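You operate a simulated robot arm through the tools that you are given. There is no shell and no other tool. Be economical: measure what you need, move in short steps, check, and stop when the job is done.

You are at the controls of a simulated robot arm. One attempt, no reset.

JOB
Let all the air out: hose bled, tank emptied by the relief pull.
Fine: compressor off and air valve shut first; both gauges end on zero; leave the vent alone.

The check looks at the end state, three seconds after you hand in, the way a careful person would. Anything else that was tipped, shoved, dropped, spilled or broken makes it a failure.

ROBOT AND FRAMES
A 6-joint arm with a two-finger parallel gripper, fixed in place. Base frame: the origin is at the foot of the arm, x ahead of it, y to its left, z up. Lengths are in m, angles in degrees, forces in N, time in s.
Its first joint turns from -166.0 to 166.0 degrees. Payload 3.91 kg.
The tool frame sits at the grasp point between the pads (the TCP): z along the fingers, y along the line on which they close. The tips reach 0.03 m beyond it. The gripper opens to 0.11 m. The fingers are 0.02 m wide and 0.01 m thick; the gripper's body (0.048 by 0.112 m) begins 0.055 m behind the TCP.
Orientation is that of the tool frame in the base frame, as a unit quaternion [w, x, y, z]. With the fingers straight down and closing along the base's y, the tool's x points along the base's -x, its y along +y and its z along -z.

CONTROLS
- The arm moves only by the tool drive_tool. Its argument "commands" is a list of rows, each an object of numbers (a shift or turn left out is 0, a gripper value left out holds the last): "dx", "dy", "dz": the shift along the tool's x, y, z in m; "rx", "ry", "rz": the turn, a rotation vector about the tool's x, y, z in degrees. In form: [{"dx": .., "dy": .., "dz": .., "rx": .., "ry": .., "rz": ..}, ...]. A call has 1 to 20 rows; each row is the pose to reach, as a shift and turn from the pose commanded when the call began, along the tool's axes at that moment. "jaw" is the opening in per cent of the stroke, from 0 (shut) to 100 (fully open), set as the call begins (left out, the last holds). Rows are played at 5 a second. More than 0.05 m and 8.6 degrees between two rows, or a gripper value outside its range, and nothing of the call is played. Where a pose cannot be reached the arm comes as near as it can. A force on the tool above 50 N (or 10 N above the force at the start of the call, whichever is more), or a blocked arm, ends the call early, and 0.2 s more pass. The fingers move at their own pace (about 0.045 m/s each) and stop on an object; they squeeze with about 40 N. The grip force told is the motor's: it shows also when the fingers shut on nothing. Time passes only in rows, and 0.2 s behind the last, so rows that repeat a pose let the fingers close. The reply holds the time, the measured pose of the TCP, the force on the tool along the base axes, the opening and the grip force, in the units named above and with some noise.
- Cameras (640 x 400 px; columns grow to the right, rows downward): "scene" is fixed at [0.2194, 0.65, 1.68]; the picture's right is [-1.00, -0.05, 0.00], its down [-0.03, 0.51, -0.86] and it looks along [0.04, -0.86, -0.51] (base axes); focal length 345 px, centre (320, 200). "wrist" rides on the gripper at [-0.036, 0, -0.057] in the tool frame; the picture's right is [0.00, -1.00, 0.00], its down [0.97, 0.00, -0.24] and it looks along [0.24, 0.00, 0.97] (tool axes); focal length 218 px, centre (320, 200). There is no depth. A picture from a camera that has moved, and an enlarged one, comes with that camera's place and axes in the base frame and with its lens.
- snapshot(camera): a new picture of that camera. No time passes.
- lift_body(by): slides the trunk up (or, below 0, down) by that many m; the arm rides with it, the base frame stays. It gives what a move gives, with no picture.
- close_up(camera, box): a new picture of the part [left, top, right, bottom] of that camera's present view, enlarged. No time passes.
- job_done(): hands the job in; it is judged then, once.

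Work in short steps. Places have to be worked out from the pictures, the camera data and where the tool is seen: move nearer, look again, correct. Check each grasp and each placing, and mend what went wrong. You have 120 turns and 84 pictures in all, those below and enlarged ones among them. Open the gripper and draw the arm clear of the work before you hand the job in, unless the task says otherwise; then end with one line.

The tools are called as name(argument=value, ...) on one line, values as JSON. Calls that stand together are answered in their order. drive_tool: Moves the arm, as the interface text tells. Its arguments: {"type":"object","properties":{"commands":{"type":"array"},"jaw":{"type":"number"}},"required":["commands"]} The other tools are called the same way: lift_body (by) slides the trunk up or down; snapshot (camera) takes a picture; close_up (camera, box) takes an enlarged picture of a part of a camera's view; job_done () hands the job in.

At the start:

```text
t: 0.0
ee_pos: [0.3147, -0.2427, 1.349]
orientation: [0.0, 0.0, 1.0, 0.0]
force: [0.0, -0.3, 0.2]
width: 0.11
grip_force: 0.1
trunk travel left (down, up): [-0.525, 0.065]
```

scene: 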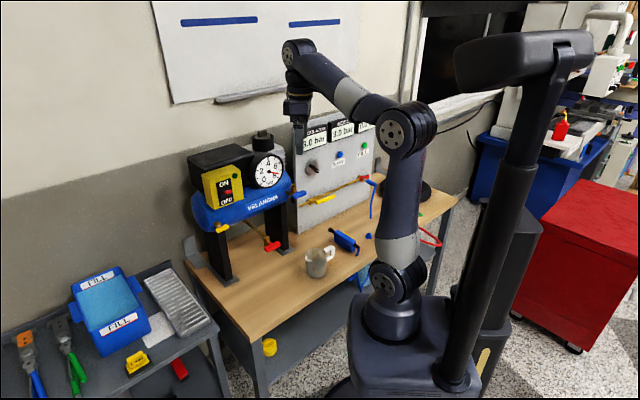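
wrist: 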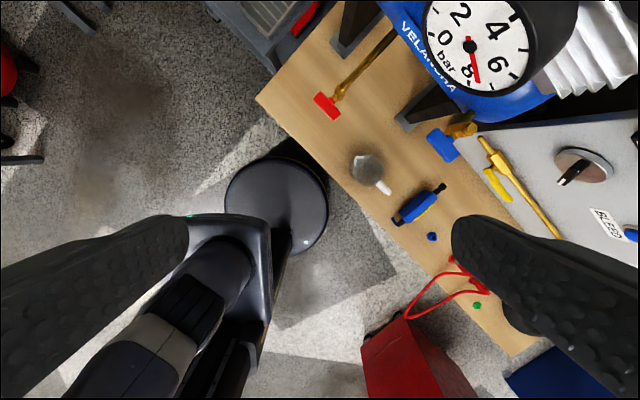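

I start by enlarging the workbench area to identify controls.

close_up(camera="scene", box=[180, 110, 300, 290])

close_up(camera="scene", box=[280, 100, 460, 280])

close_up(camera="wrist", box=[250, 0, 640, 320])

```text
2.22 times, centred on (240, 200) of scene
camera zoom: at [0.2194, 0.65, 1.68], right [-1.0, -0.05, 0.0], down [-0.03, 0.51, -0.86], along [0.04, -0.86, -0.51], focal length 766 px, centre (498, 200)
```

zoom: 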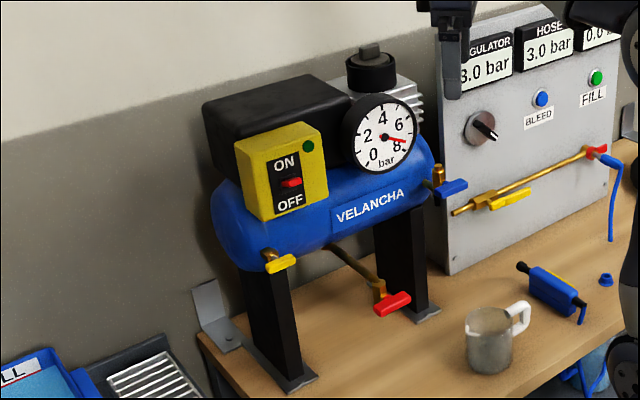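

```text
2.22 times, centred on (370, 190) of scene
camera zoom: at [0.2194, 0.65, 1.68], right [-1.0, -0.05, 0.0], down [-0.03, 0.51, -0.86], along [0.04, -0.86, -0.51], focal length 766 px, centre (209, 222)
```

zoom: 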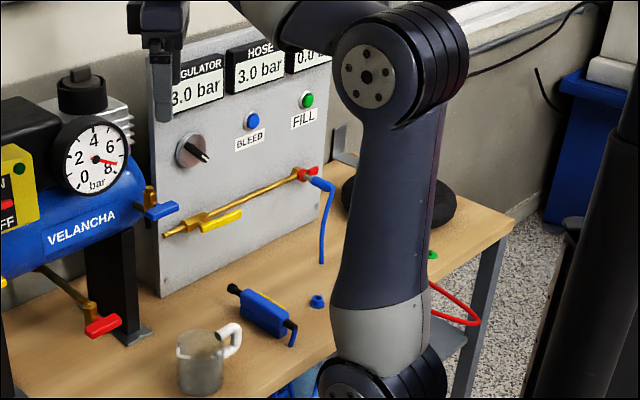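

```text
1.25 times, centred on (445, 160) of wrist
camera zoom: at [0.3518, -0.2431, 1.4052], right [0.0, -1.0, 0.0], down [-0.97, 0.0, 0.24], along [-0.24, 0.0, -0.97], focal length 273 px, centre (164, 250)
```

zoom: 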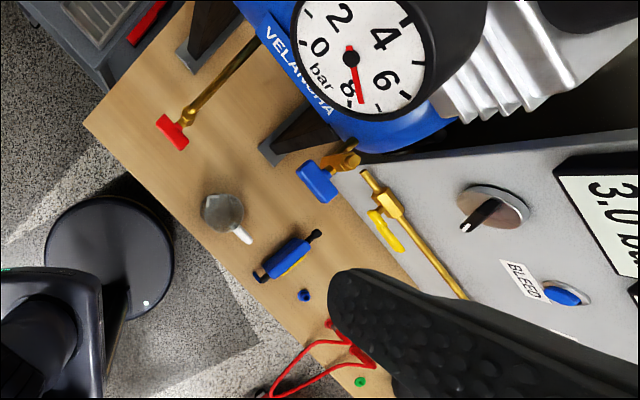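

The tank has a red rocker, a yellow, a red and a blue lever; the panel carries knob, BLEED and FILL buttons, and a yellow valve. I turn the tool to face the rig (looking along -y, camera on top) and stand off to read things.

drive_tool(commands=[{"dx": -0.011, "dy": 0.0075, "dz": 0.003, "rx": 4.33, "ry": -4.33, "rz": 4.33}, {"dx": -0.022, "dy": 0.015, "dz": 0.006, "rx": 8.66, "ry": -8.66, "rz": 8.66}, {"dx": -0.033, "dy": 0.0225, "dz": 0.009, "rx": 12.99, "ry": -12.99, "rz": 12.99}, {"dx": -0.044, "dy": 0.03, "dz": 0.012, "rx": 17.32, "ry": -17.32, "rz": 17.32}, {"dx": -0.055, "dy": 0.0375, "dz": 0.015, "rx": 21.65, "ry": -21.65, "rz": 21.65}, {"dx": -0.066, "dy": 0.045, "dz": 0.018, "rx": 25.98, "ry": -25.98, "rz": 25.98}, {"dx": -0.077, "dy": 0.0525, "dz": 0.021, "rx": 30.31, "ry": -30.31, "rz": 30.31}, {"dx": -0.088, "dy": 0.06, "dz": 0.024, "rx": 34.64, "ry": -34.64, "rz": 34.64}, {"dx": -0.099, "dy": 0.0675, "dz": 0.027, "rx": 38.97, "ry": -38.97, "rz": 38.97}, {"dx": -0.11, "dy": 0.075, "dz": 0.03, "rx": 43.3, "ry": -43.3, "rz": 43.3}, {"dx": -0.121, "dy": 0.0825, "dz": 0.033, "rx": 47.63, "ry": -47.63, "rz": 47.63}, {"dx": -0.132, "dy": 0.09, "dz": 0.036, "rx": 51.96, "ry": -51.96, "rz": 51.96}, {"dx": -0.143, "dy": 0.0975, "dz": 0.039, "rx": 56.29, "ry": -56.29, "rz": 56.29}, {"dx": -0.154, "dy": 0.105, "dz": 0.042, "rx": 60.62, "ry": -60.62, "rz": 60.62}, {"dx": -0.165, "dy": 0.1125, "dz": 0.045, "rx": 64.95, "ry": -64.95, "rz": 64.95}, {"dx": -0.176, "dy": 0.12, "dz": 0.048, "rx": 69.28, "ry": -69.28, "rz": 69.28}, {"dx": -0.176, "dy": 0.12, "dz": 0.048, "rx": 69.28, "ry": -69.28, "rz": 69.28}])

```text
t: 3.6
ee_pos: [0.4922, -0.1214, 1.3024]
orientation: [0.5, 0.5, 0.5, -0.5]
force: [-0.7, 0.4, 0.3]
width: 0.1098
grip_force: 0.1
trunk travel left (down, up): [-0.525, 0.065]
```

Pose reached. I take a wrist and a scene picture.

snapshot(camera="wrist")

snapshot(camera="scene")

```text
78 pictures are left
camera wrist: at [0.4928, -0.0658, 1.3362], right [-1.0, 0.0, 0.0], down [0.0, 0.24, -0.97], along [0.0, -0.97, -0.24], focal length 218 px, centre (320, 200)
```

wrist: 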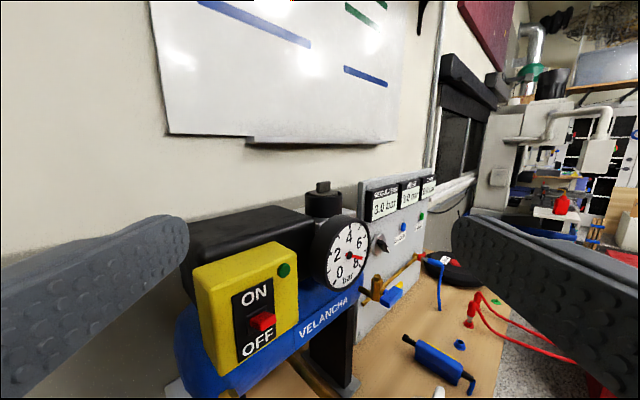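

```text
77 pictures are left
```

scene: 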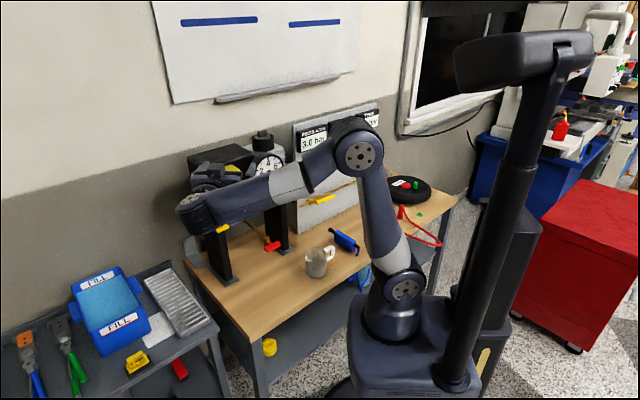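

The rig faces the robot base (bench turned ~45°). I estimate the rocker at about (0.557,-0.275,1.146) and BLEED at (0.20,-0.80,1.06). I turn 45° and go lower to look at the levers.

drive_tool(commands=[{"dx": 0.015, "dy": -0.015, "rx": -7.5}, {"dx": 0.03, "dy": -0.03, "rx": -15}, {"dx": 0.045, "dy": -0.045, "rx": -22.5}, {"dx": 0.06, "dy": -0.06, "rx": -30}, {"dx": 0.08, "dy": -0.075, "rx": -37.5}, {"dx": 0.1, "dy": -0.09, "rx": -45}, {"dx": 0.1, "dy": -0.09, "rx": -45}])

snapshot(camera="wrist")

```text
t: 5.2
ee_pos: [0.4018, -0.1213, 1.2021]
orientation: [0.653, 0.27, 0.654, -0.27]
force: [-0.2, 0.0, 0.9]
width: 0.1098
grip_force: 0.0
trunk travel left (down, up): [-0.525, 0.065]
```

```text
76 pictures are left
camera wrist: at [0.3616, -0.0816, 1.2367], right [-0.71, -0.71, 0.0], down [-0.17, 0.17, -0.97], along [0.69, -0.69, -0.24], focal length 218 px, centre (320, 200)
```

wrist: 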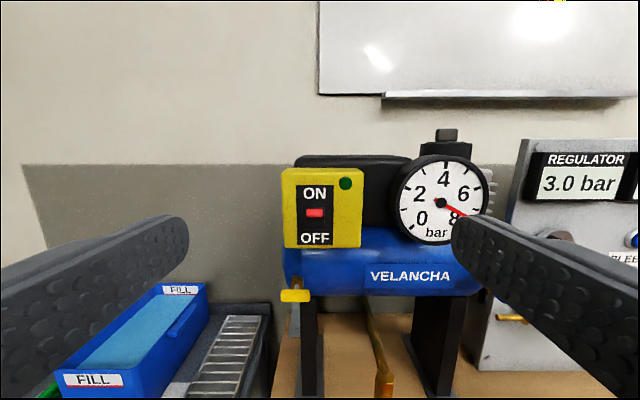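

The view is nearly square to the rig. I enlarge the tank, then drop for the lower levers.

close_up(camera="wrist", box=[260, 120, 500, 270])

close_up(camera="wrist", box=[260, 250, 500, 400])

drive_tool(commands=[{"dx": 0.03, "dy": -0.03}, {"dx": 0.06, "dy": -0.06}, {"dx": 0.09, "dy": -0.09}, {"dx": 0.11, "dy": -0.1}, {"dx": 0.11, "dy": -0.1}])

snapshot(camera="wrist")

```text
2.67 times, centred on (380, 195) of wrist
camera zoom: at [0.3616, -0.0816, 1.2367], right [-0.71, -0.71, 0.0], down [-0.17, 0.17, -0.97], along [0.69, -0.69, -0.24], focal length 582 px, centre (160, 213)
```

zoom: 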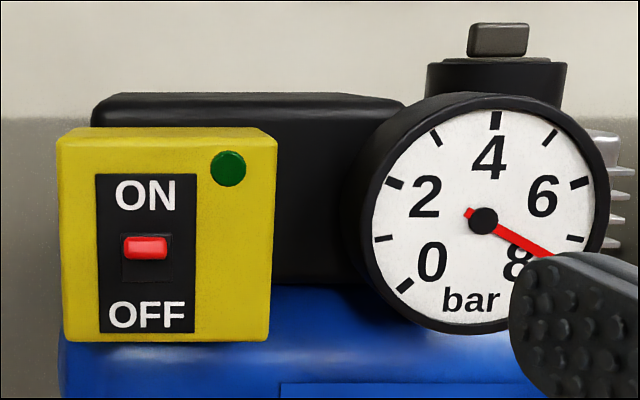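

```text
2.67 times, centred on (380, 325) of wrist
camera zoom: at [0.3616, -0.0816, 1.2367], right [-0.71, -0.71, 0.0], down [-0.17, 0.17, -0.97], along [0.69, -0.69, -0.24], focal length 582 px, centre (160, -133)
```

zoom: 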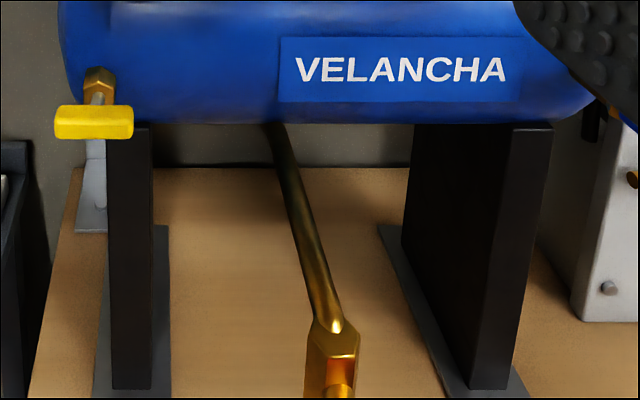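

```text
t: 6.4
ee_pos: [0.3468, -0.1876, 1.1189]
orientation: [0.665, 0.271, 0.642, -0.269]
force: [-0.9, 0.7, -0.5]
width: 0.11
grip_force: 0.0
out of reach, approached as far as the arm can: row 4, 5
trunk travel left (down, up): [-0.525, 0.065]
```

```text
73 pictures are left
camera wrist: at [0.3069, -0.1478, 1.1521], right [-0.71, -0.71, -0.01], down [-0.14, 0.16, -0.98], along [0.69, -0.69, -0.21], focal length 218 px, centre (320, 200)
```

wrist: 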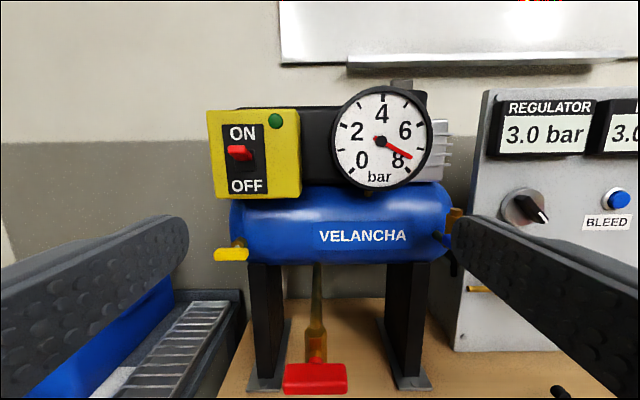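

The red lever is near (0.42,-0.25,0.96), not far from the fingertips. I shift sideways back a bit, lower the body slightly, and inspect.

lift_body(by=-0.1)

close_up(camera="wrist", box=[190, 90, 450, 250])

snapshot(camera="wrist")

```text
t: 7.7
ee_pos: [0.3463, -0.188, 1.0177]
orientation: [0.664, 0.272, 0.642, -0.27]
force: [-0.1, -0.6, -0.6]
width: 0.1098
grip_force: 0.1
trunk travel left (down, up): [-0.425, 0.165]
```

```text
2.46 times, centred on (320, 170) of wrist
camera zoom: at [0.3068, -0.1483, 1.052], right [-0.71, -0.71, -0.01], down [-0.14, 0.16, -0.98], along [0.69, -0.69, -0.21], focal length 537 px, centre (320, 274)
```

zoom: 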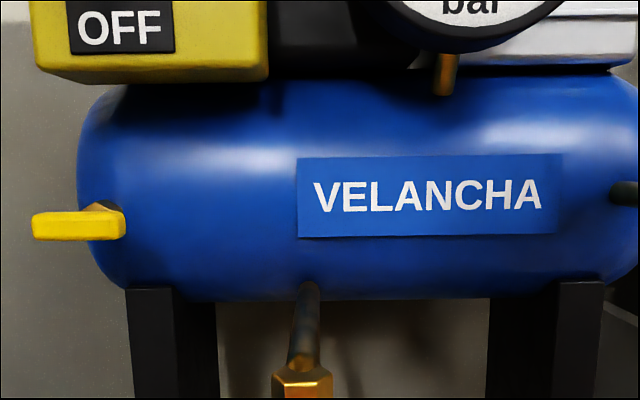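

```text
71 pictures are left
camera wrist: at [0.3068, -0.1483, 1.052], right [-0.71, -0.71, -0.01], down [-0.14, 0.16, -0.98], along [0.69, -0.69, -0.21], focal length 218 px, centre (320, 200)
```

wrist: 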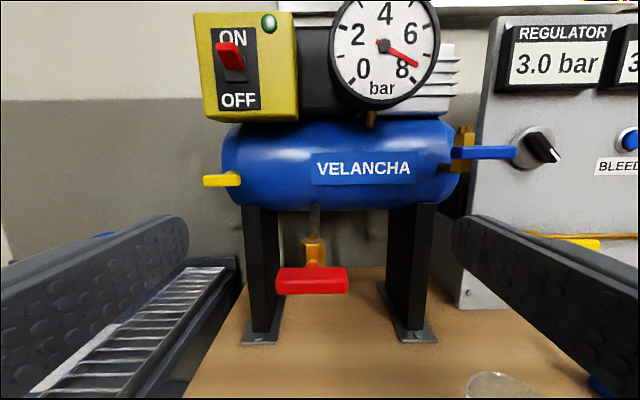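

The rocker appears to point up (ON). I enlarge the levers: the blue fitting, the yellow, and the red.

close_up(camera="wrist", box=[400, 100, 540, 200])

close_up(camera="wrist", box=[190, 150, 370, 310])

```text
4.00 times, centred on (470, 150) of wrist
camera zoom: at [0.3068, -0.1483, 1.052], right [-0.71, -0.71, -0.01], down [-0.14, 0.16, -0.98], along [0.69, -0.69, -0.21], focal length 873 px, centre (-280, 400)
```

zoom: 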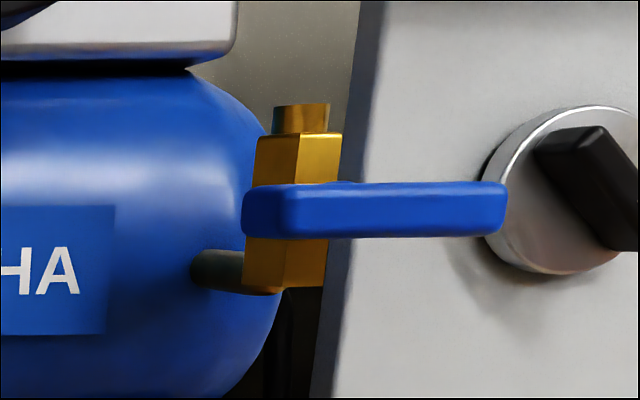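

```text
2.50 times, centred on (280, 230) of wrist
camera zoom: at [0.3068, -0.1483, 1.052], right [-0.71, -0.71, -0.01], down [-0.14, 0.16, -0.98], along [0.69, -0.69, -0.21], focal length 546 px, centre (420, 125)
```

zoom: 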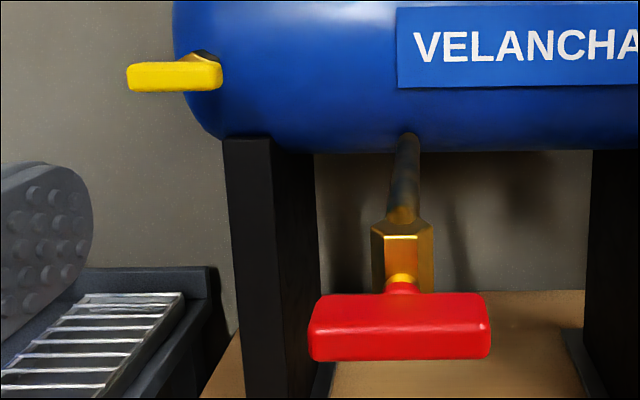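

Blue lever sits at about (0.35,-0.445,1.05). Now I rise and slide along the rig to look at the panel.

drive_tool(commands=[{"dx": -0.04}, {"dx": -0.08}, {"dx": -0.12}, {"dx": -0.16}, {"dx": -0.16, "dy": -0.04, "rx": 3}, {"dx": -0.16, "dy": -0.08, "rx": 6}, {"dx": -0.16, "dy": -0.12, "rx": 9}, {"dx": -0.16, "dy": -0.16, "rx": 12}, {"dx": -0.16, "dy": -0.2, "rx": 16}, {"dx": -0.16, "dy": -0.24, "rx": 20}, {"dx": -0.16, "dy": -0.27, "rx": 25}, {"dx": -0.16, "dy": -0.27, "rx": 25}])

snapshot(camera="wrist")

```text
t: 9.3
ee_pos: [0.3352, -0.1829, 1.1689]
orientation: [0.669, 0.22, 0.676, -0.219]
force: [0.0, -0.3, -0.2]
width: 0.1099
grip_force: 0.0
out of reach, approached as far as the arm can: row 7
trunk travel left (down, up): [-0.425, 0.165]
stopped in row 7: the arm was blocked; the commanded pose is now the measured one
```

```text
68 pictures are left
camera wrist: at [0.2904, -0.1507, 1.2046], right [-0.59, -0.81, 0.0], down [-0.2, 0.14, -0.97], along [0.78, -0.57, -0.25], focal length 218 px, centre (320, 200)
```

wrist: 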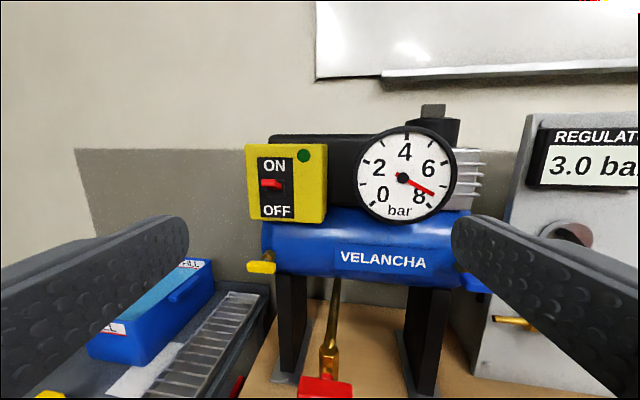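

The tool was too near its own column. I'll swing around the base at ~0.42 m radius with the tool pointing radially outward.

drive_tool(commands=[{"dy": -0.025, "dz": 0.021}, {"dy": -0.049, "dz": 0.042}, {"dy": -0.079, "dz": 0.04, "rx": 4}, {"dy": -0.108, "dz": 0.038, "rx": 8}, {"dy": -0.137, "dz": 0.032, "rx": 12}, {"dy": -0.165, "dz": 0.026, "rx": 16}, {"dy": -0.193, "dz": 0.016, "rx": 20}, {"dy": -0.22, "dz": 0.0055, "rx": 24}, {"dy": -0.246, "dz": -0.009, "rx": 28}, {"dy": -0.272, "dz": -0.023, "rx": 32}, {"dy": -0.29, "dz": -0.035, "rx": 35}, {"dy": -0.308, "dz": -0.047, "rx": 38}, {"dy": -0.308, "dz": -0.047, "rx": 38}])

snapshot(camera="wrist")

```text
t: 12.1
ee_pos: [0.1908, -0.3774, 1.1629]
orientation: [0.56, 0.427, 0.566, -0.428]
force: [-0.7, -0.4, 0.1]
width: 0.1102
grip_force: 0.0
out of reach, approached as far as the arm can: row 1, 2, 3, 4, 5, 6, 7, 8, 9, 10, 11, 12, 13
trunk travel left (down, up): [-0.425, 0.165]
```

```text
67 pictures are left
camera wrist: at [0.1757, -0.3235, 1.1985], right [-0.96, -0.27, 0.01], down [-0.07, 0.24, -0.97], along [0.26, -0.93, -0.25], focal length 218 px, centre (320, 200)
```

wrist: 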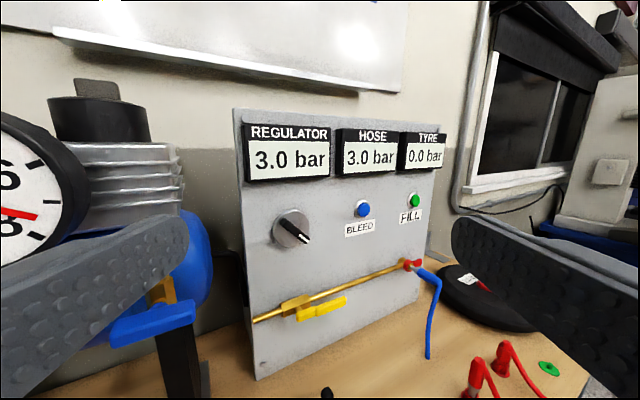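

Panel: HOSE 3.0, BLEED beneath it, yellow lever lying along the brass pipe (open). I enlarge the panel valve and blue fitting.

close_up(camera="wrist", box=[230, 180, 440, 370])

close_up(camera="wrist", box=[70, 220, 250, 380])

```text
2.11 times, centred on (335, 275) of wrist
camera zoom: at [0.1757, -0.3235, 1.1985], right [-0.96, -0.27, 0.01], down [-0.07, 0.24, -0.97], along [0.26, -0.93, -0.25], focal length 460 px, centre (288, 42)
```

zoom: 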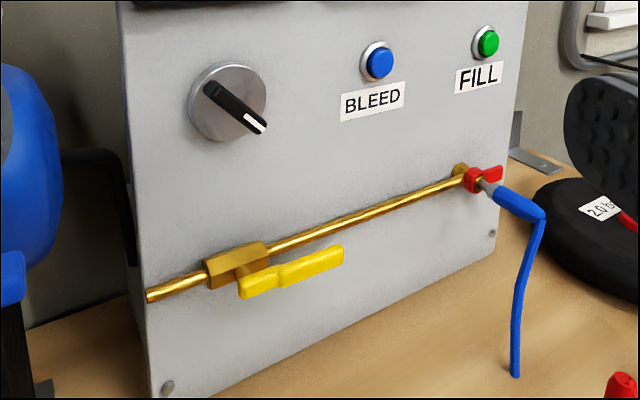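

```text
2.50 times, centred on (160, 300) of wrist
camera zoom: at [0.1757, -0.3235, 1.1985], right [-0.96, -0.27, 0.01], down [-0.07, 0.24, -0.97], along [0.26, -0.93, -0.25], focal length 546 px, centre (720, -50)
```

zoom: 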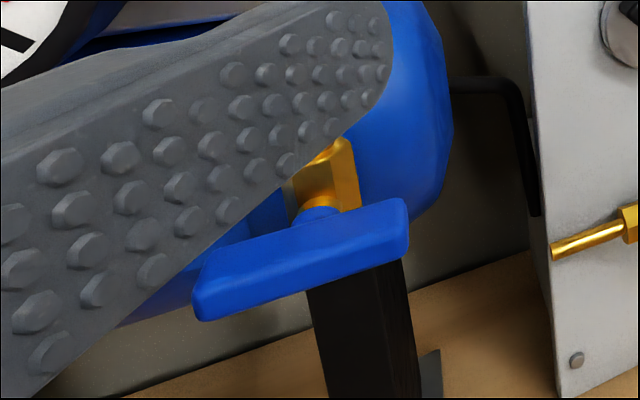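

Blue also looks like a T-handle. I swing back to face the blue fitting squarely and look close.

drive_tool(commands=[{"dy": 0.02, "dz": -0.01, "rx": -6}, {"dy": 0.04, "dz": -0.02, "rx": -12}, {"dx": 0.02, "dy": 0.06, "dz": -0.03, "rx": -18}, {"dx": 0.04, "dy": 0.085, "dz": -0.045, "rx": -24}, {"dx": 0.04, "dy": 0.085, "dz": -0.045, "rx": -24}])

close_up(camera="wrist", box=[210, 180, 450, 330])

```text
t: 13.3
ee_pos: [0.3142, -0.2626, 1.1018]
orientation: [0.636, 0.301, 0.643, -0.301]
force: [0.1, -0.8, -0.3]
width: 0.1101
grip_force: 0.1
out of reach, approached as far as the arm can: row 1, 2, 3, 4, 5
trunk travel left (down, up): [-0.425, 0.165]
```

```text
2.67 times, centred on (330, 255) of wrist
camera zoom: at [0.2796, -0.2193, 1.1382], right [-0.77, -0.64, 0.0], down [-0.16, 0.19, -0.97], along [0.62, -0.75, -0.25], focal length 582 px, centre (293, 53)
```

zoom: 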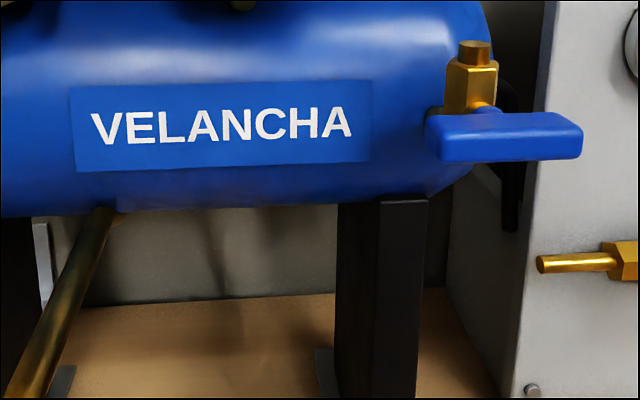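

Blue: vertical body, outlet upward, T-handle. Now look at the yellow tank handle near (0.58,-0.25,1.02) and the red one.

drive_tool(commands=[{"dy": 0.03, "dz": 0.0, "rx": -6}, {"dy": 0.06, "dz": -0.01, "rx": -12}, {"dx": 0.01, "dy": 0.09, "dz": -0.02, "rx": -18}, {"dx": 0.02, "dy": 0.126, "dz": -0.033, "rx": -25}, {"dx": 0.02, "dy": 0.126, "dz": -0.033, "rx": -25}])

snapshot(camera="wrist")

```text
t: 14.5
ee_pos: [0.4024, -0.1242, 1.0692]
orientation: [0.685, 0.157, 0.694, -0.156]
force: [0.0, -0.6, -0.7]
width: 0.1097
grip_force: 0.0
out of reach, approached as far as the arm can: row 1, 2, 3, 4, 5
trunk travel left (down, up): [-0.425, 0.165]
```

```text
63 pictures are left
camera wrist: at [0.351, -0.1002, 1.1056], right [-0.43, -0.9, 0.0], down [-0.23, 0.11, -0.97], along [0.87, -0.42, -0.25], focal length 218 px, centre (320, 200)
```

wrist: 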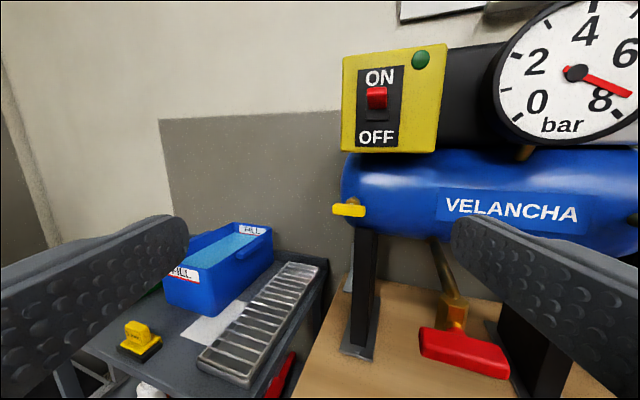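

close_up(camera="wrist", box=[310, 170, 410, 240])

close_up(camera="wrist", box=[400, 230, 540, 390])

close_up(camera="wrist", box=[340, 40, 450, 160])

```text
5.71 times, centred on (360, 205) of wrist
camera zoom: at [0.351, -0.1002, 1.1056], right [-0.43, -0.9, 0.0], down [-0.23, 0.11, -0.97], along [0.87, -0.42, -0.25], focal length 1247 px, centre (91, 171)
```

zoom: 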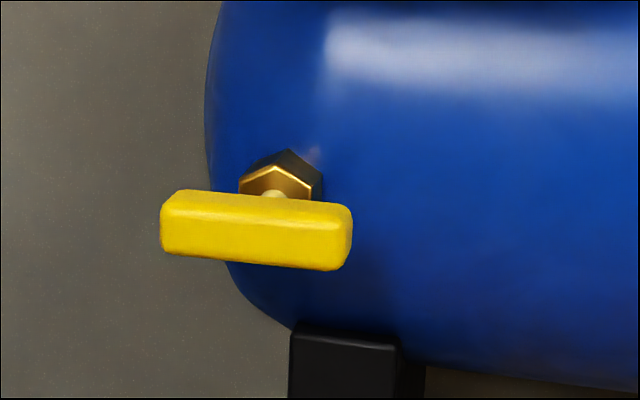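

```text
2.50 times, centred on (470, 310) of wrist
camera zoom: at [0.351, -0.1002, 1.1056], right [-0.43, -0.9, 0.0], down [-0.23, 0.11, -0.97], along [0.87, -0.42, -0.25], focal length 546 px, centre (-55, -75)
```

zoom: 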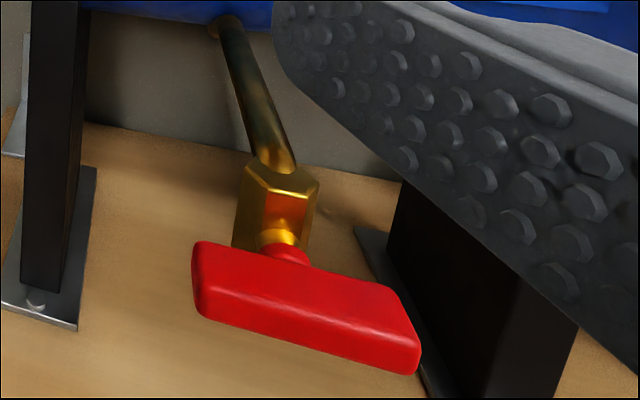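

```text
3.33 times, centred on (395, 100) of wrist
camera zoom: at [0.351, -0.1002, 1.1056], right [-0.43, -0.9, 0.0], down [-0.23, 0.11, -0.97], along [0.87, -0.42, -0.25], focal length 728 px, centre (70, 533)
```

zoom: 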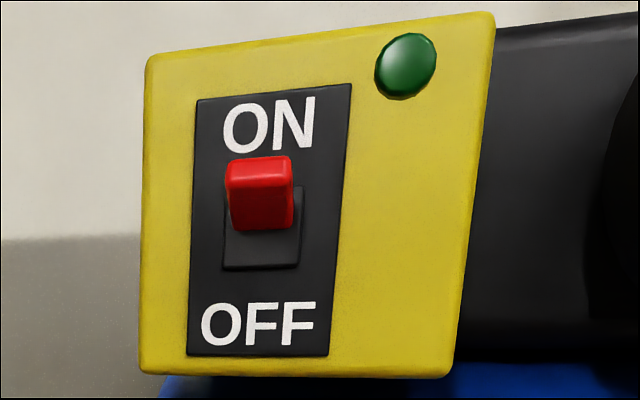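

The yellow tank handle is a bar on a thin pin out of a hex guide – the pull; red (drain, bottom) and blue (open-topped vent) are collared turn valves. The rocker tip is near (0.556,-0.267,1.153), pointing up = ON. I close the jaws and go to a pre-press pose above it.

drive_tool(commands=[{"dx": -0.04, "rx": 3}, {"dx": -0.08, "rx": 6}, {"dx": -0.116, "dy": -0.01, "dz": 0.03, "rx": 10}, {"dx": -0.116, "dy": -0.02, "dz": 0.07, "rx": 15}, {"dx": -0.116, "dy": -0.029, "dz": 0.1, "rx": 19}, {"dx": -0.116, "dy": -0.029, "dz": 0.1, "rx": 19}, {"dx": -0.116, "dy": -0.029, "dz": 0.1, "rx": 19}], jaw=0)

snapshot(camera="wrist")

```text
t: 16.1
ee_pos: [0.4787, -0.1932, 1.1847]
orientation: [0.653, 0.266, 0.658, -0.266]
force: [0.1, 0.3, 0.2]
width: 0.0001
grip_force: 31.9
trunk travel left (down, up): [-0.425, 0.165]
```

```text
59 pictures are left
camera wrist: at [0.4389, -0.155, 1.2198], right [-0.7, -0.72, 0.0], down [-0.18, 0.17, -0.97], along [0.69, -0.68, -0.25], focal length 218 px, centre (320, 200)
```

wrist: 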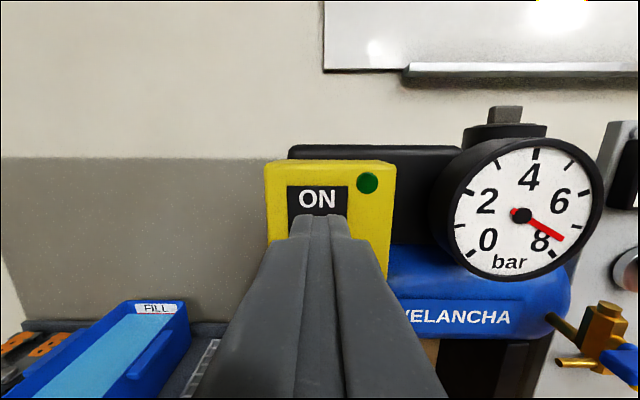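

Fingers line up with the rocker column; the panel face is ~0.09 m ahead of the tips. I advance 0.08 m above the rocker, then press down.

drive_tool(commands=[{"dz": 0.04}, {"dz": 0.07}, {"dz": 0.08}, {"dz": 0.08}])

snapshot(camera="wrist")

close_up(camera="scene", box=[180, 120, 320, 220])

```text
t: 17.1
ee_pos: [0.5385, -0.2503, 1.1845]
orientation: [0.652, 0.266, 0.658, -0.266]
force: [0.2, -0.1, 0.3]
width: 0.0
grip_force: 37.3
trunk travel left (down, up): [-0.425, 0.165]
```

```text
58 pictures are left
camera wrist: at [0.4978, -0.2113, 1.2196], right [-0.7, -0.72, 0.0], down [-0.18, 0.17, -0.97], along [0.69, -0.68, -0.25], focal length 218 px, centre (320, 200)
```

wrist: 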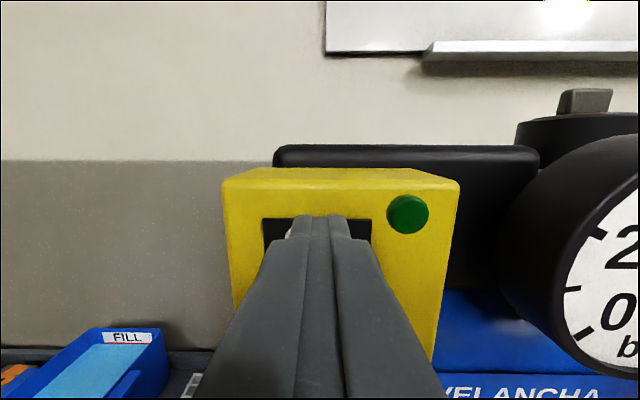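

```text
4.00 times, centred on (250, 170) of scene
camera zoom: at [0.2194, 0.65, 1.68], right [-1.0, -0.05, 0.0], down [-0.03, 0.51, -0.86], along [0.04, -0.86, -0.51], focal length 1379 px, centre (600, 320)
```

zoom: 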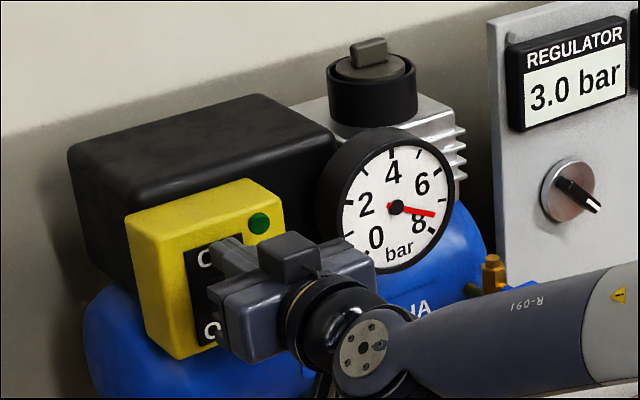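

Tips are just above the rocker, close to the plate. Press straight down.

drive_tool(commands=[{"dx": 0.01}, {"dx": 0.02}, {"dx": 0.03}, {"dx": 0.038}, {"dx": 0.045}, {"dx": 0.045}])

drive_tool(commands=[{"dz": -0.04}, {"dz": -0.08}, {"dz": -0.1}])

snapshot(camera="wrist")

```text
t: 18.3
ee_pos: [0.5364, -0.2475, 1.152]
orientation: [0.663, 0.265, 0.646, -0.27]
force: [-6.6, 6.2, 10.9]
width: 0.0
grip_force: 37.9
trunk travel left (down, up): [-0.425, 0.165]
stopped in row 6: the force on the tool passed its limit (the readings are from after the stop); the commanded pose is now the measured one
```

```text
t: 19.1
ee_pos: [0.4643, -0.1783, 1.1485]
orientation: [0.66, 0.265, 0.649, -0.269]
force: [-0.3, -0.1, -0.3]
width: 0.0
grip_force: 37.7
trunk travel left (down, up): [-0.425, 0.165]
```

```text
56 pictures are left
camera wrist: at [0.4239, -0.1375, 1.1822], right [-0.7, -0.72, 0.0], down [-0.16, 0.16, -0.97], along [0.7, -0.68, -0.22], focal length 218 px, centre (320, 200)
```

wrist: 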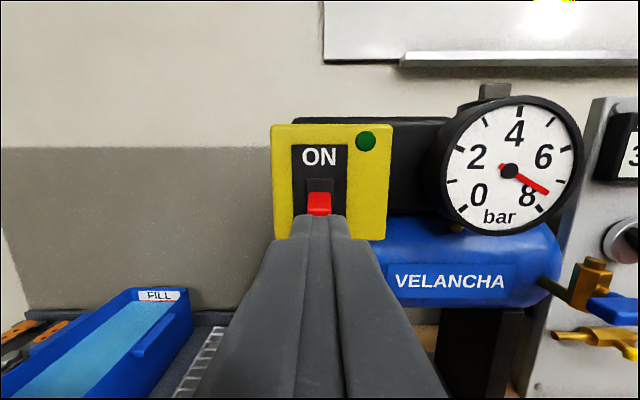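

Rocker is now down at OFF. Next the air valve: lever pivot about (0.27,-0.585,0.94), tip about (0.223,-0.633,0.94), lying along the pipe = open. I slide along the rig to in front of it.

drive_tool(commands=[{"dy": -0.04, "dz": -0.02}, {"dy": -0.08, "dz": -0.03}, {"dy": -0.12, "dz": -0.035}, {"dy": -0.16, "dz": -0.035}, {"dy": -0.2, "dz": -0.035}, {"dy": -0.24, "dz": -0.03}, {"dy": -0.28, "dz": -0.02}, {"dy": -0.32, "dz": 0.0}, {"dy": -0.36, "dz": 0.02}, {"dy": -0.4, "dz": 0.03}, {"dy": -0.44, "dz": 0.03}, {"dy": -0.468, "dz": 0.03}, {"dy": -0.468, "dz": 0.03}])

snapshot(camera="wrist")

```text
t: 21.9
ee_pos: [0.3453, -0.2464, 1.1511]
orientation: [0.66, 0.266, 0.649, -0.271]
force: [0.1, 0.9, 0.7]
width: 0.0
grip_force: 37.7
out of reach, approached as far as the arm can: row 4, 5, 6, 7, 8, 9, 10, 11, 12, 13
trunk travel left (down, up): [-0.425, 0.165]
```

```text
55 pictures are left
camera wrist: at [0.3051, -0.2074, 1.1857], right [-0.7, -0.71, 0.0], down [-0.16, 0.16, -0.97], along [0.69, -0.68, -0.22], focal length 218 px, centre (320, 200)
```

wrist: 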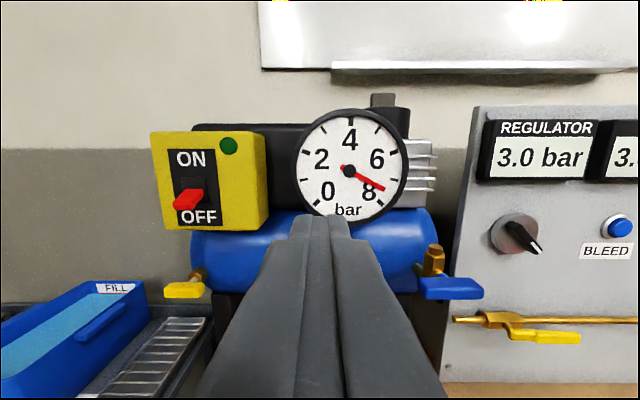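

Rocker shown at OFF. The tool must keep radius while swinging; I take an arc with the tool turning outward.

drive_tool(commands=[{"dy": -0.023, "dz": 0.025, "rx": 1}, {"dy": -0.046, "dz": 0.041, "rx": 2.5}, {"dy": -0.07, "dz": 0.041, "rx": 5}, {"dy": -0.094, "dz": 0.041, "rx": 7.5}, {"dy": -0.118, "dz": 0.038, "rx": 10}, {"dy": -0.142, "dz": 0.035, "rx": 12.5}, {"dy": -0.165, "dz": 0.03, "rx": 15}, {"dy": -0.188, "dz": 0.025, "rx": 17.5}, {"dy": -0.211, "dz": 0.018, "rx": 20}, {"dy": -0.234, "dz": 0.01, "rx": 22}, {"dy": -0.256, "dz": 0.0, "rx": 22}, {"dy": -0.278, "dz": -0.01, "rx": 22}, {"dy": -0.278, "dz": -0.01, "rx": 22}])

snapshot(camera="wrist")

```text
t: 24.7
ee_pos: [0.2422, -0.3455, 1.131]
orientation: [0.597, 0.387, 0.585, -0.389]
force: [-0.8, 0.7, -0.1]
width: 0.0002
grip_force: 38.0
out of reach, approached as far as the arm can: row 1, 2, 3, 4, 5, 6, 7, 8, 9, 10, 11, 12, 13
trunk travel left (down, up): [-0.425, 0.165]
```

```text
54 pictures are left
camera wrist: at [0.2204, -0.293, 1.1655], right [-0.92, -0.4, -0.01], down [-0.08, 0.21, -0.97], along [0.39, -0.89, -0.23], focal length 218 px, centre (320, 200)
```

wrist: 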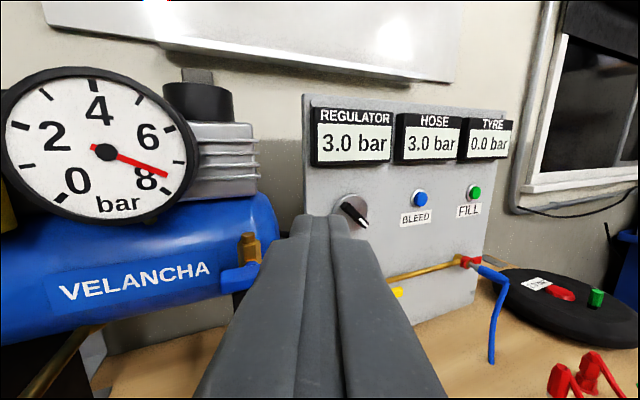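

I continue outward and to the right, toward (0.15,-0.50,1.13).

drive_tool(commands=[{"dy": -0.02, "dz": 0.02}, {"dy": -0.045, "dz": 0.04}, {"dy": -0.07, "dz": 0.06}, {"dy": -0.1, "dz": 0.08}, {"dy": -0.125, "dz": 0.095, "rx": -2}, {"dy": -0.147, "dz": 0.106, "rx": -4}, {"dy": -0.147, "dz": 0.106, "rx": -6}])

snapshot(camera="wrist")

snapshot(camera="scene")

```text
t: 26.3
ee_pos: [0.2895, -0.3591, 1.1264]
orientation: [0.609, 0.367, 0.599, -0.369]
force: [-0.5, -0.1, 0.0]
width: 0.0002
grip_force: 37.8
out of reach, approached as far as the arm can: row 1, 2, 3, 4, 5, 6, 7
trunk travel left (down, up): [-0.425, 0.165]
```

```text
53 pictures are left
camera wrist: at [0.2639, -0.3101, 1.1605], right [-0.89, -0.46, -0.01], down [-0.1, 0.2, -0.97], along [0.45, -0.87, -0.23], focal length 218 px, centre (320, 200)
```

wrist: 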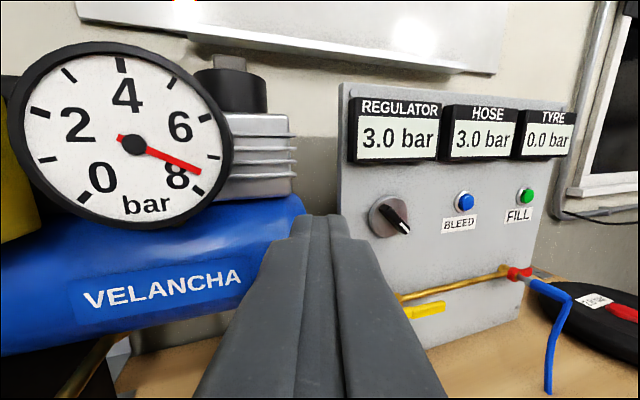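

```text
52 pictures are left
```

scene: 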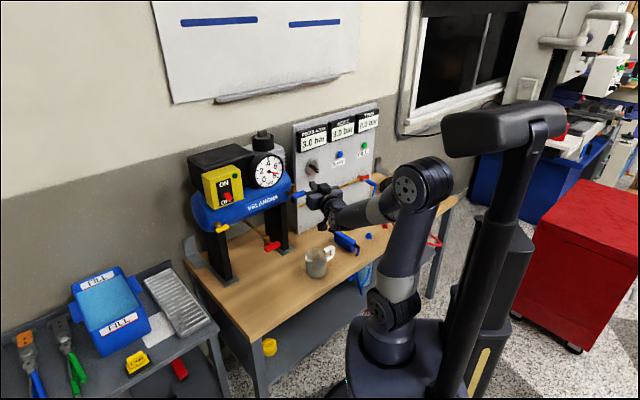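

The arm seems bounded to tool yaw at least ~10° clockwise of the radial direction. So I'll approach the panel with yaw about -90 (pointing along -y), which is allowed there.

drive_tool(commands=[{"rx": 7}, {"dy": -0.02, "rx": 14}, {"dy": -0.045, "dz": 0.02, "rx": 21}, {"dy": -0.07, "dz": 0.04, "rx": 27}, {"dx": 0.03, "dy": -0.09, "dz": 0.065, "rx": 27}, {"dx": 0.06, "dy": -0.1, "dz": 0.084, "rx": 27}, {"dx": 0.09, "dy": -0.1, "dz": 0.084, "rx": 27}, {"dx": 0.1, "dy": -0.1, "dz": 0.084, "rx": 27}])

snapshot(camera="wrist")

snapshot(camera="scene")

```text
t: 28.1
ee_pos: [0.2524, -0.499, 1.0334]
orientation: [0.518, 0.488, 0.505, -0.488]
force: [-0.4, -0.4, -0.7]
width: 0.0
grip_force: 38.0
trunk travel left (down, up): [-0.425, 0.165]
```

```text
51 pictures are left
camera wrist: at [0.2499, -0.4416, 1.0686], right [-1.0, -0.05, -0.01], down [0.0, 0.23, -0.97], along [0.05, -0.97, -0.23], focal length 218 px, centre (320, 200)
```

wrist: 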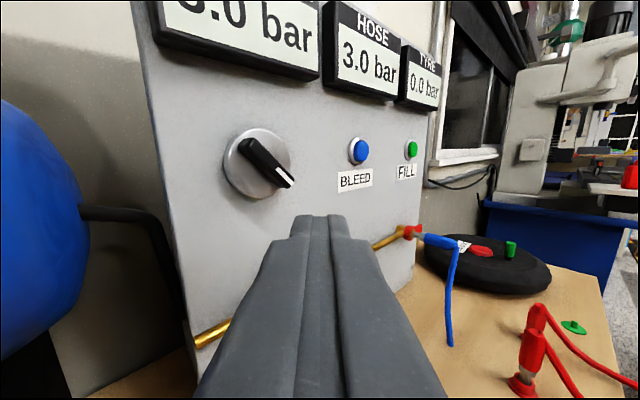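

```text
50 pictures are left
```

scene: 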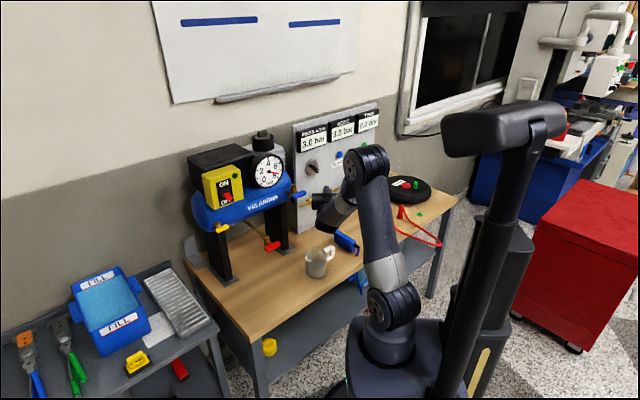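

I open the jaws to see the lever between the fingers.

drive_tool(commands=[{"dz": -0.01}, {"dz": -0.02}, {"dz": -0.02}, {"dz": -0.02}, {"dz": -0.02}, {"dz": -0.02}], jaw=100)

snapshot(camera="wrist")

```text
t: 29.5
ee_pos: [0.2514, -0.4795, 1.0349]
orientation: [0.518, 0.488, 0.506, -0.488]
force: [0.0, -1.3, 0.6]
width: 0.11
grip_force: 0.0
trunk travel left (down, up): [-0.425, 0.165]
```

```text
49 pictures are left
camera wrist: at [0.2497, -0.4218, 1.0694], right [-1.0, -0.05, -0.01], down [0.0, 0.23, -0.97], along [0.05, -0.97, -0.23], focal length 218 px, centre (320, 200)
```

wrist: 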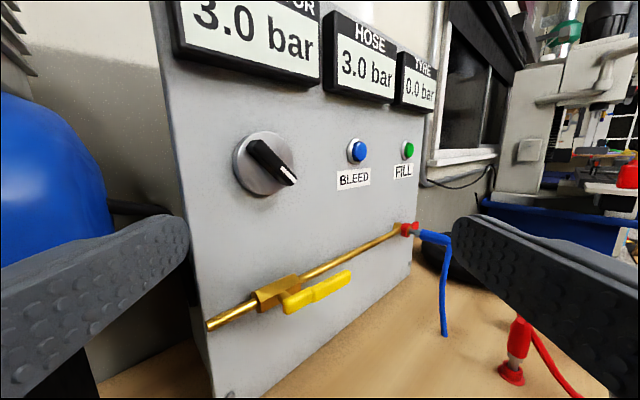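

close_up(camera="wrist", box=[190, 200, 430, 350])

```text
2.67 times, centred on (310, 275) of wrist
camera zoom: at [0.2497, -0.4218, 1.0694], right [-1.0, -0.05, -0.01], down [0.0, 0.23, -0.97], along [0.05, -0.97, -0.23], focal length 582 px, centre (347, 0)
```

zoom: 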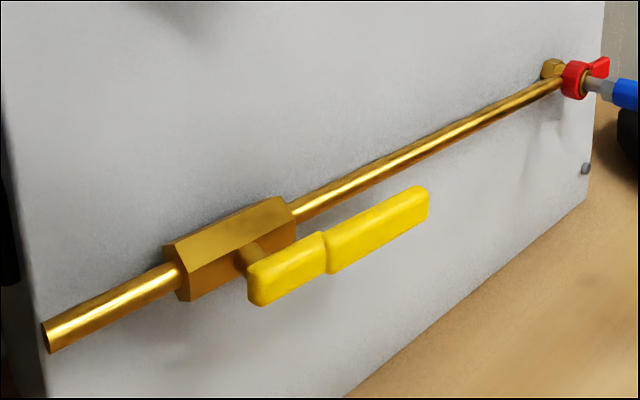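

The lever pivot is ≈(0.275,-0.59,0.938), tip ≈(0.229,-0.633,0.936). To keep the wrist above the mug I pitch the tool 40° down, jaws closed, then push the lever tip down.

drive_tool(commands=[{"dy": -0.002, "dz": 0.01, "ry": 8}, {"dy": -0.004, "dz": 0.025, "ry": 16}, {"dy": -0.008, "dz": 0.04, "ry": 24}, {"dy": -0.01, "dz": 0.06, "ry": 32}, {"dy": -0.012, "dz": 0.08, "ry": 40}, {"dy": -0.012, "dz": 0.08, "ry": 40}, {"dy": -0.012, "dz": 0.08, "ry": 40}], jaw=0)

snapshot(camera="wrist")

snapshot(camera="scene")

```text
t: 31.1
ee_pos: [0.2435, -0.5605, 1.0374]
orientation: [0.314, 0.626, 0.652, -0.292]
force: [0.6, 1.3, 1.2]
width: 0.0
grip_force: 32.2
trunk travel left (down, up): [-0.425, 0.165]
```

```text
47 pictures are left
camera wrist: at [0.2422, -0.5393, 1.1009], right [-1.0, -0.05, -0.01], down [-0.03, 0.8, -0.6], along [0.04, -0.6, -0.8], focal length 218 px, centre (320, 200)
```

wrist: 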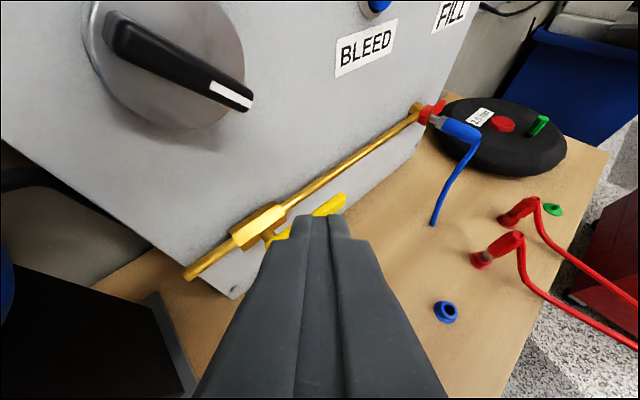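

```text
46 pictures are left
```

scene: 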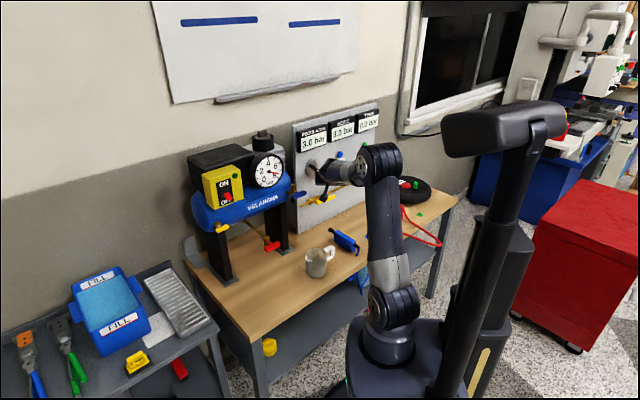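

Re-triangulating with this steeper view: lever tip ≈(0.228,-0.692,0.898), pivot ≈(0.288,-0.631,0.90), so a bit deeper and lower than I thought. I move the closed tips to just above the lever's outer part.

drive_tool(commands=[{"dx": 0.005, "dz": 0.035}, {"dx": 0.0086, "dz": 0.07, "dy": -0.002}, {"dx": 0.004, "dz": 0.1, "dy": -0.003}, {"dx": 0.002, "dz": 0.122, "dy": -0.004}, {"dx": 0.002, "dz": 0.122, "dy": -0.004}])

snapshot(camera="wrist")

close_up(camera="scene", box=[260, 120, 420, 260])

```text
t: 32.3
ee_pos: [0.244, -0.6534, 0.9585]
orientation: [0.313, 0.625, 0.653, -0.291]
force: [0.2, -0.3, -0.5]
width: 0.0001
grip_force: 38.1
trunk travel left (down, up): [-0.425, 0.165]
```

```text
45 pictures are left
camera wrist: at [0.2429, -0.6329, 1.0219], right [-1.0, -0.05, -0.01], down [-0.03, 0.8, -0.6], along [0.04, -0.6, -0.8], focal length 218 px, centre (320, 200)
```

wrist: 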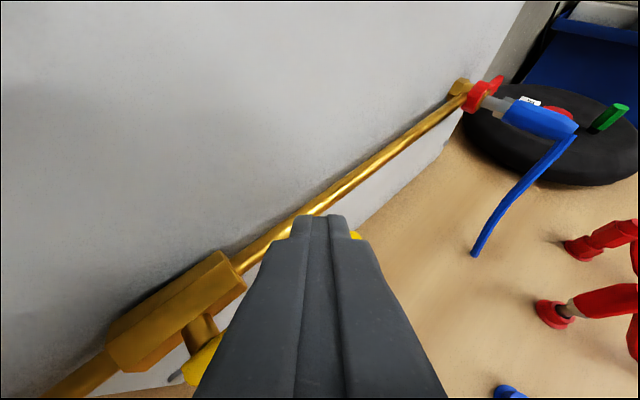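

```text
2.86 times, centred on (340, 190) of scene
camera zoom: at [0.2194, 0.65, 1.68], right [-1.0, -0.05, 0.0], down [-0.03, 0.51, -0.86], along [0.04, -0.86, -0.51], focal length 985 px, centre (263, 229)
```

zoom: 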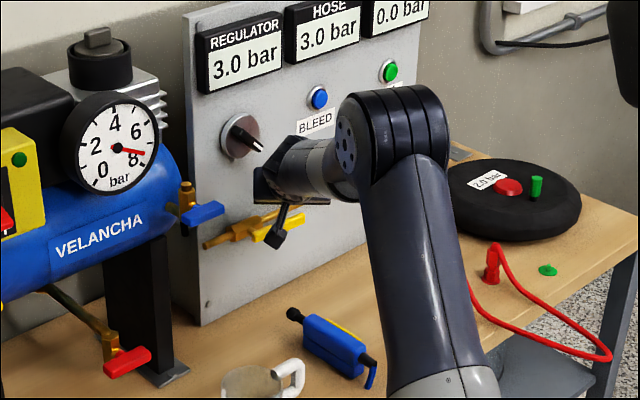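

Tips sit right above the lever's outer part. I start pushing down along the arc, about 30° first.

drive_tool(commands=[{"dx": 0.0, "dy": 0.001, "dz": 0.0136}, {"dx": 0.011, "dy": 0.003, "dz": 0.02}, {"dx": 0.0223, "dy": 0.0057, "dz": 0.0258}, {"dx": 0.032, "dy": 0.008, "dz": 0.031}, {"dx": 0.0418, "dy": 0.011, "dz": 0.0368}])

snapshot(camera="wrist")

```text
t: 33.5
ee_pos: [0.2557, -0.6537, 0.9027]
orientation: [0.314, 0.625, 0.652, -0.292]
force: [0.3, -3.1, 1.4]
width: 0.0002
grip_force: 37.6
trunk travel left (down, up): [-0.425, 0.165]
```

```text
43 pictures are left
camera wrist: at [0.2551, -0.6336, 0.9659], right [-1.0, -0.05, -0.01], down [-0.03, 0.8, -0.6], along [0.04, -0.6, -0.8], focal length 218 px, centre (320, 200)
```

wrist: 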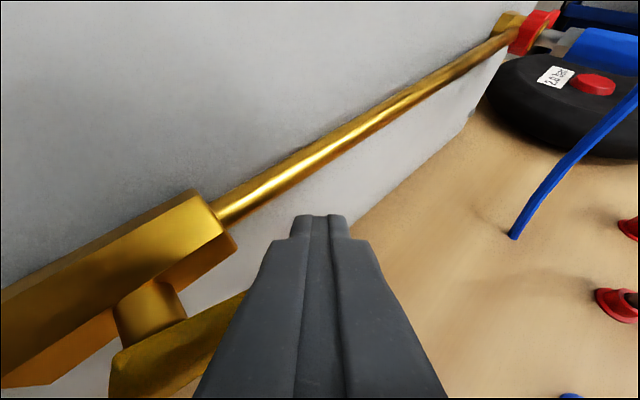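

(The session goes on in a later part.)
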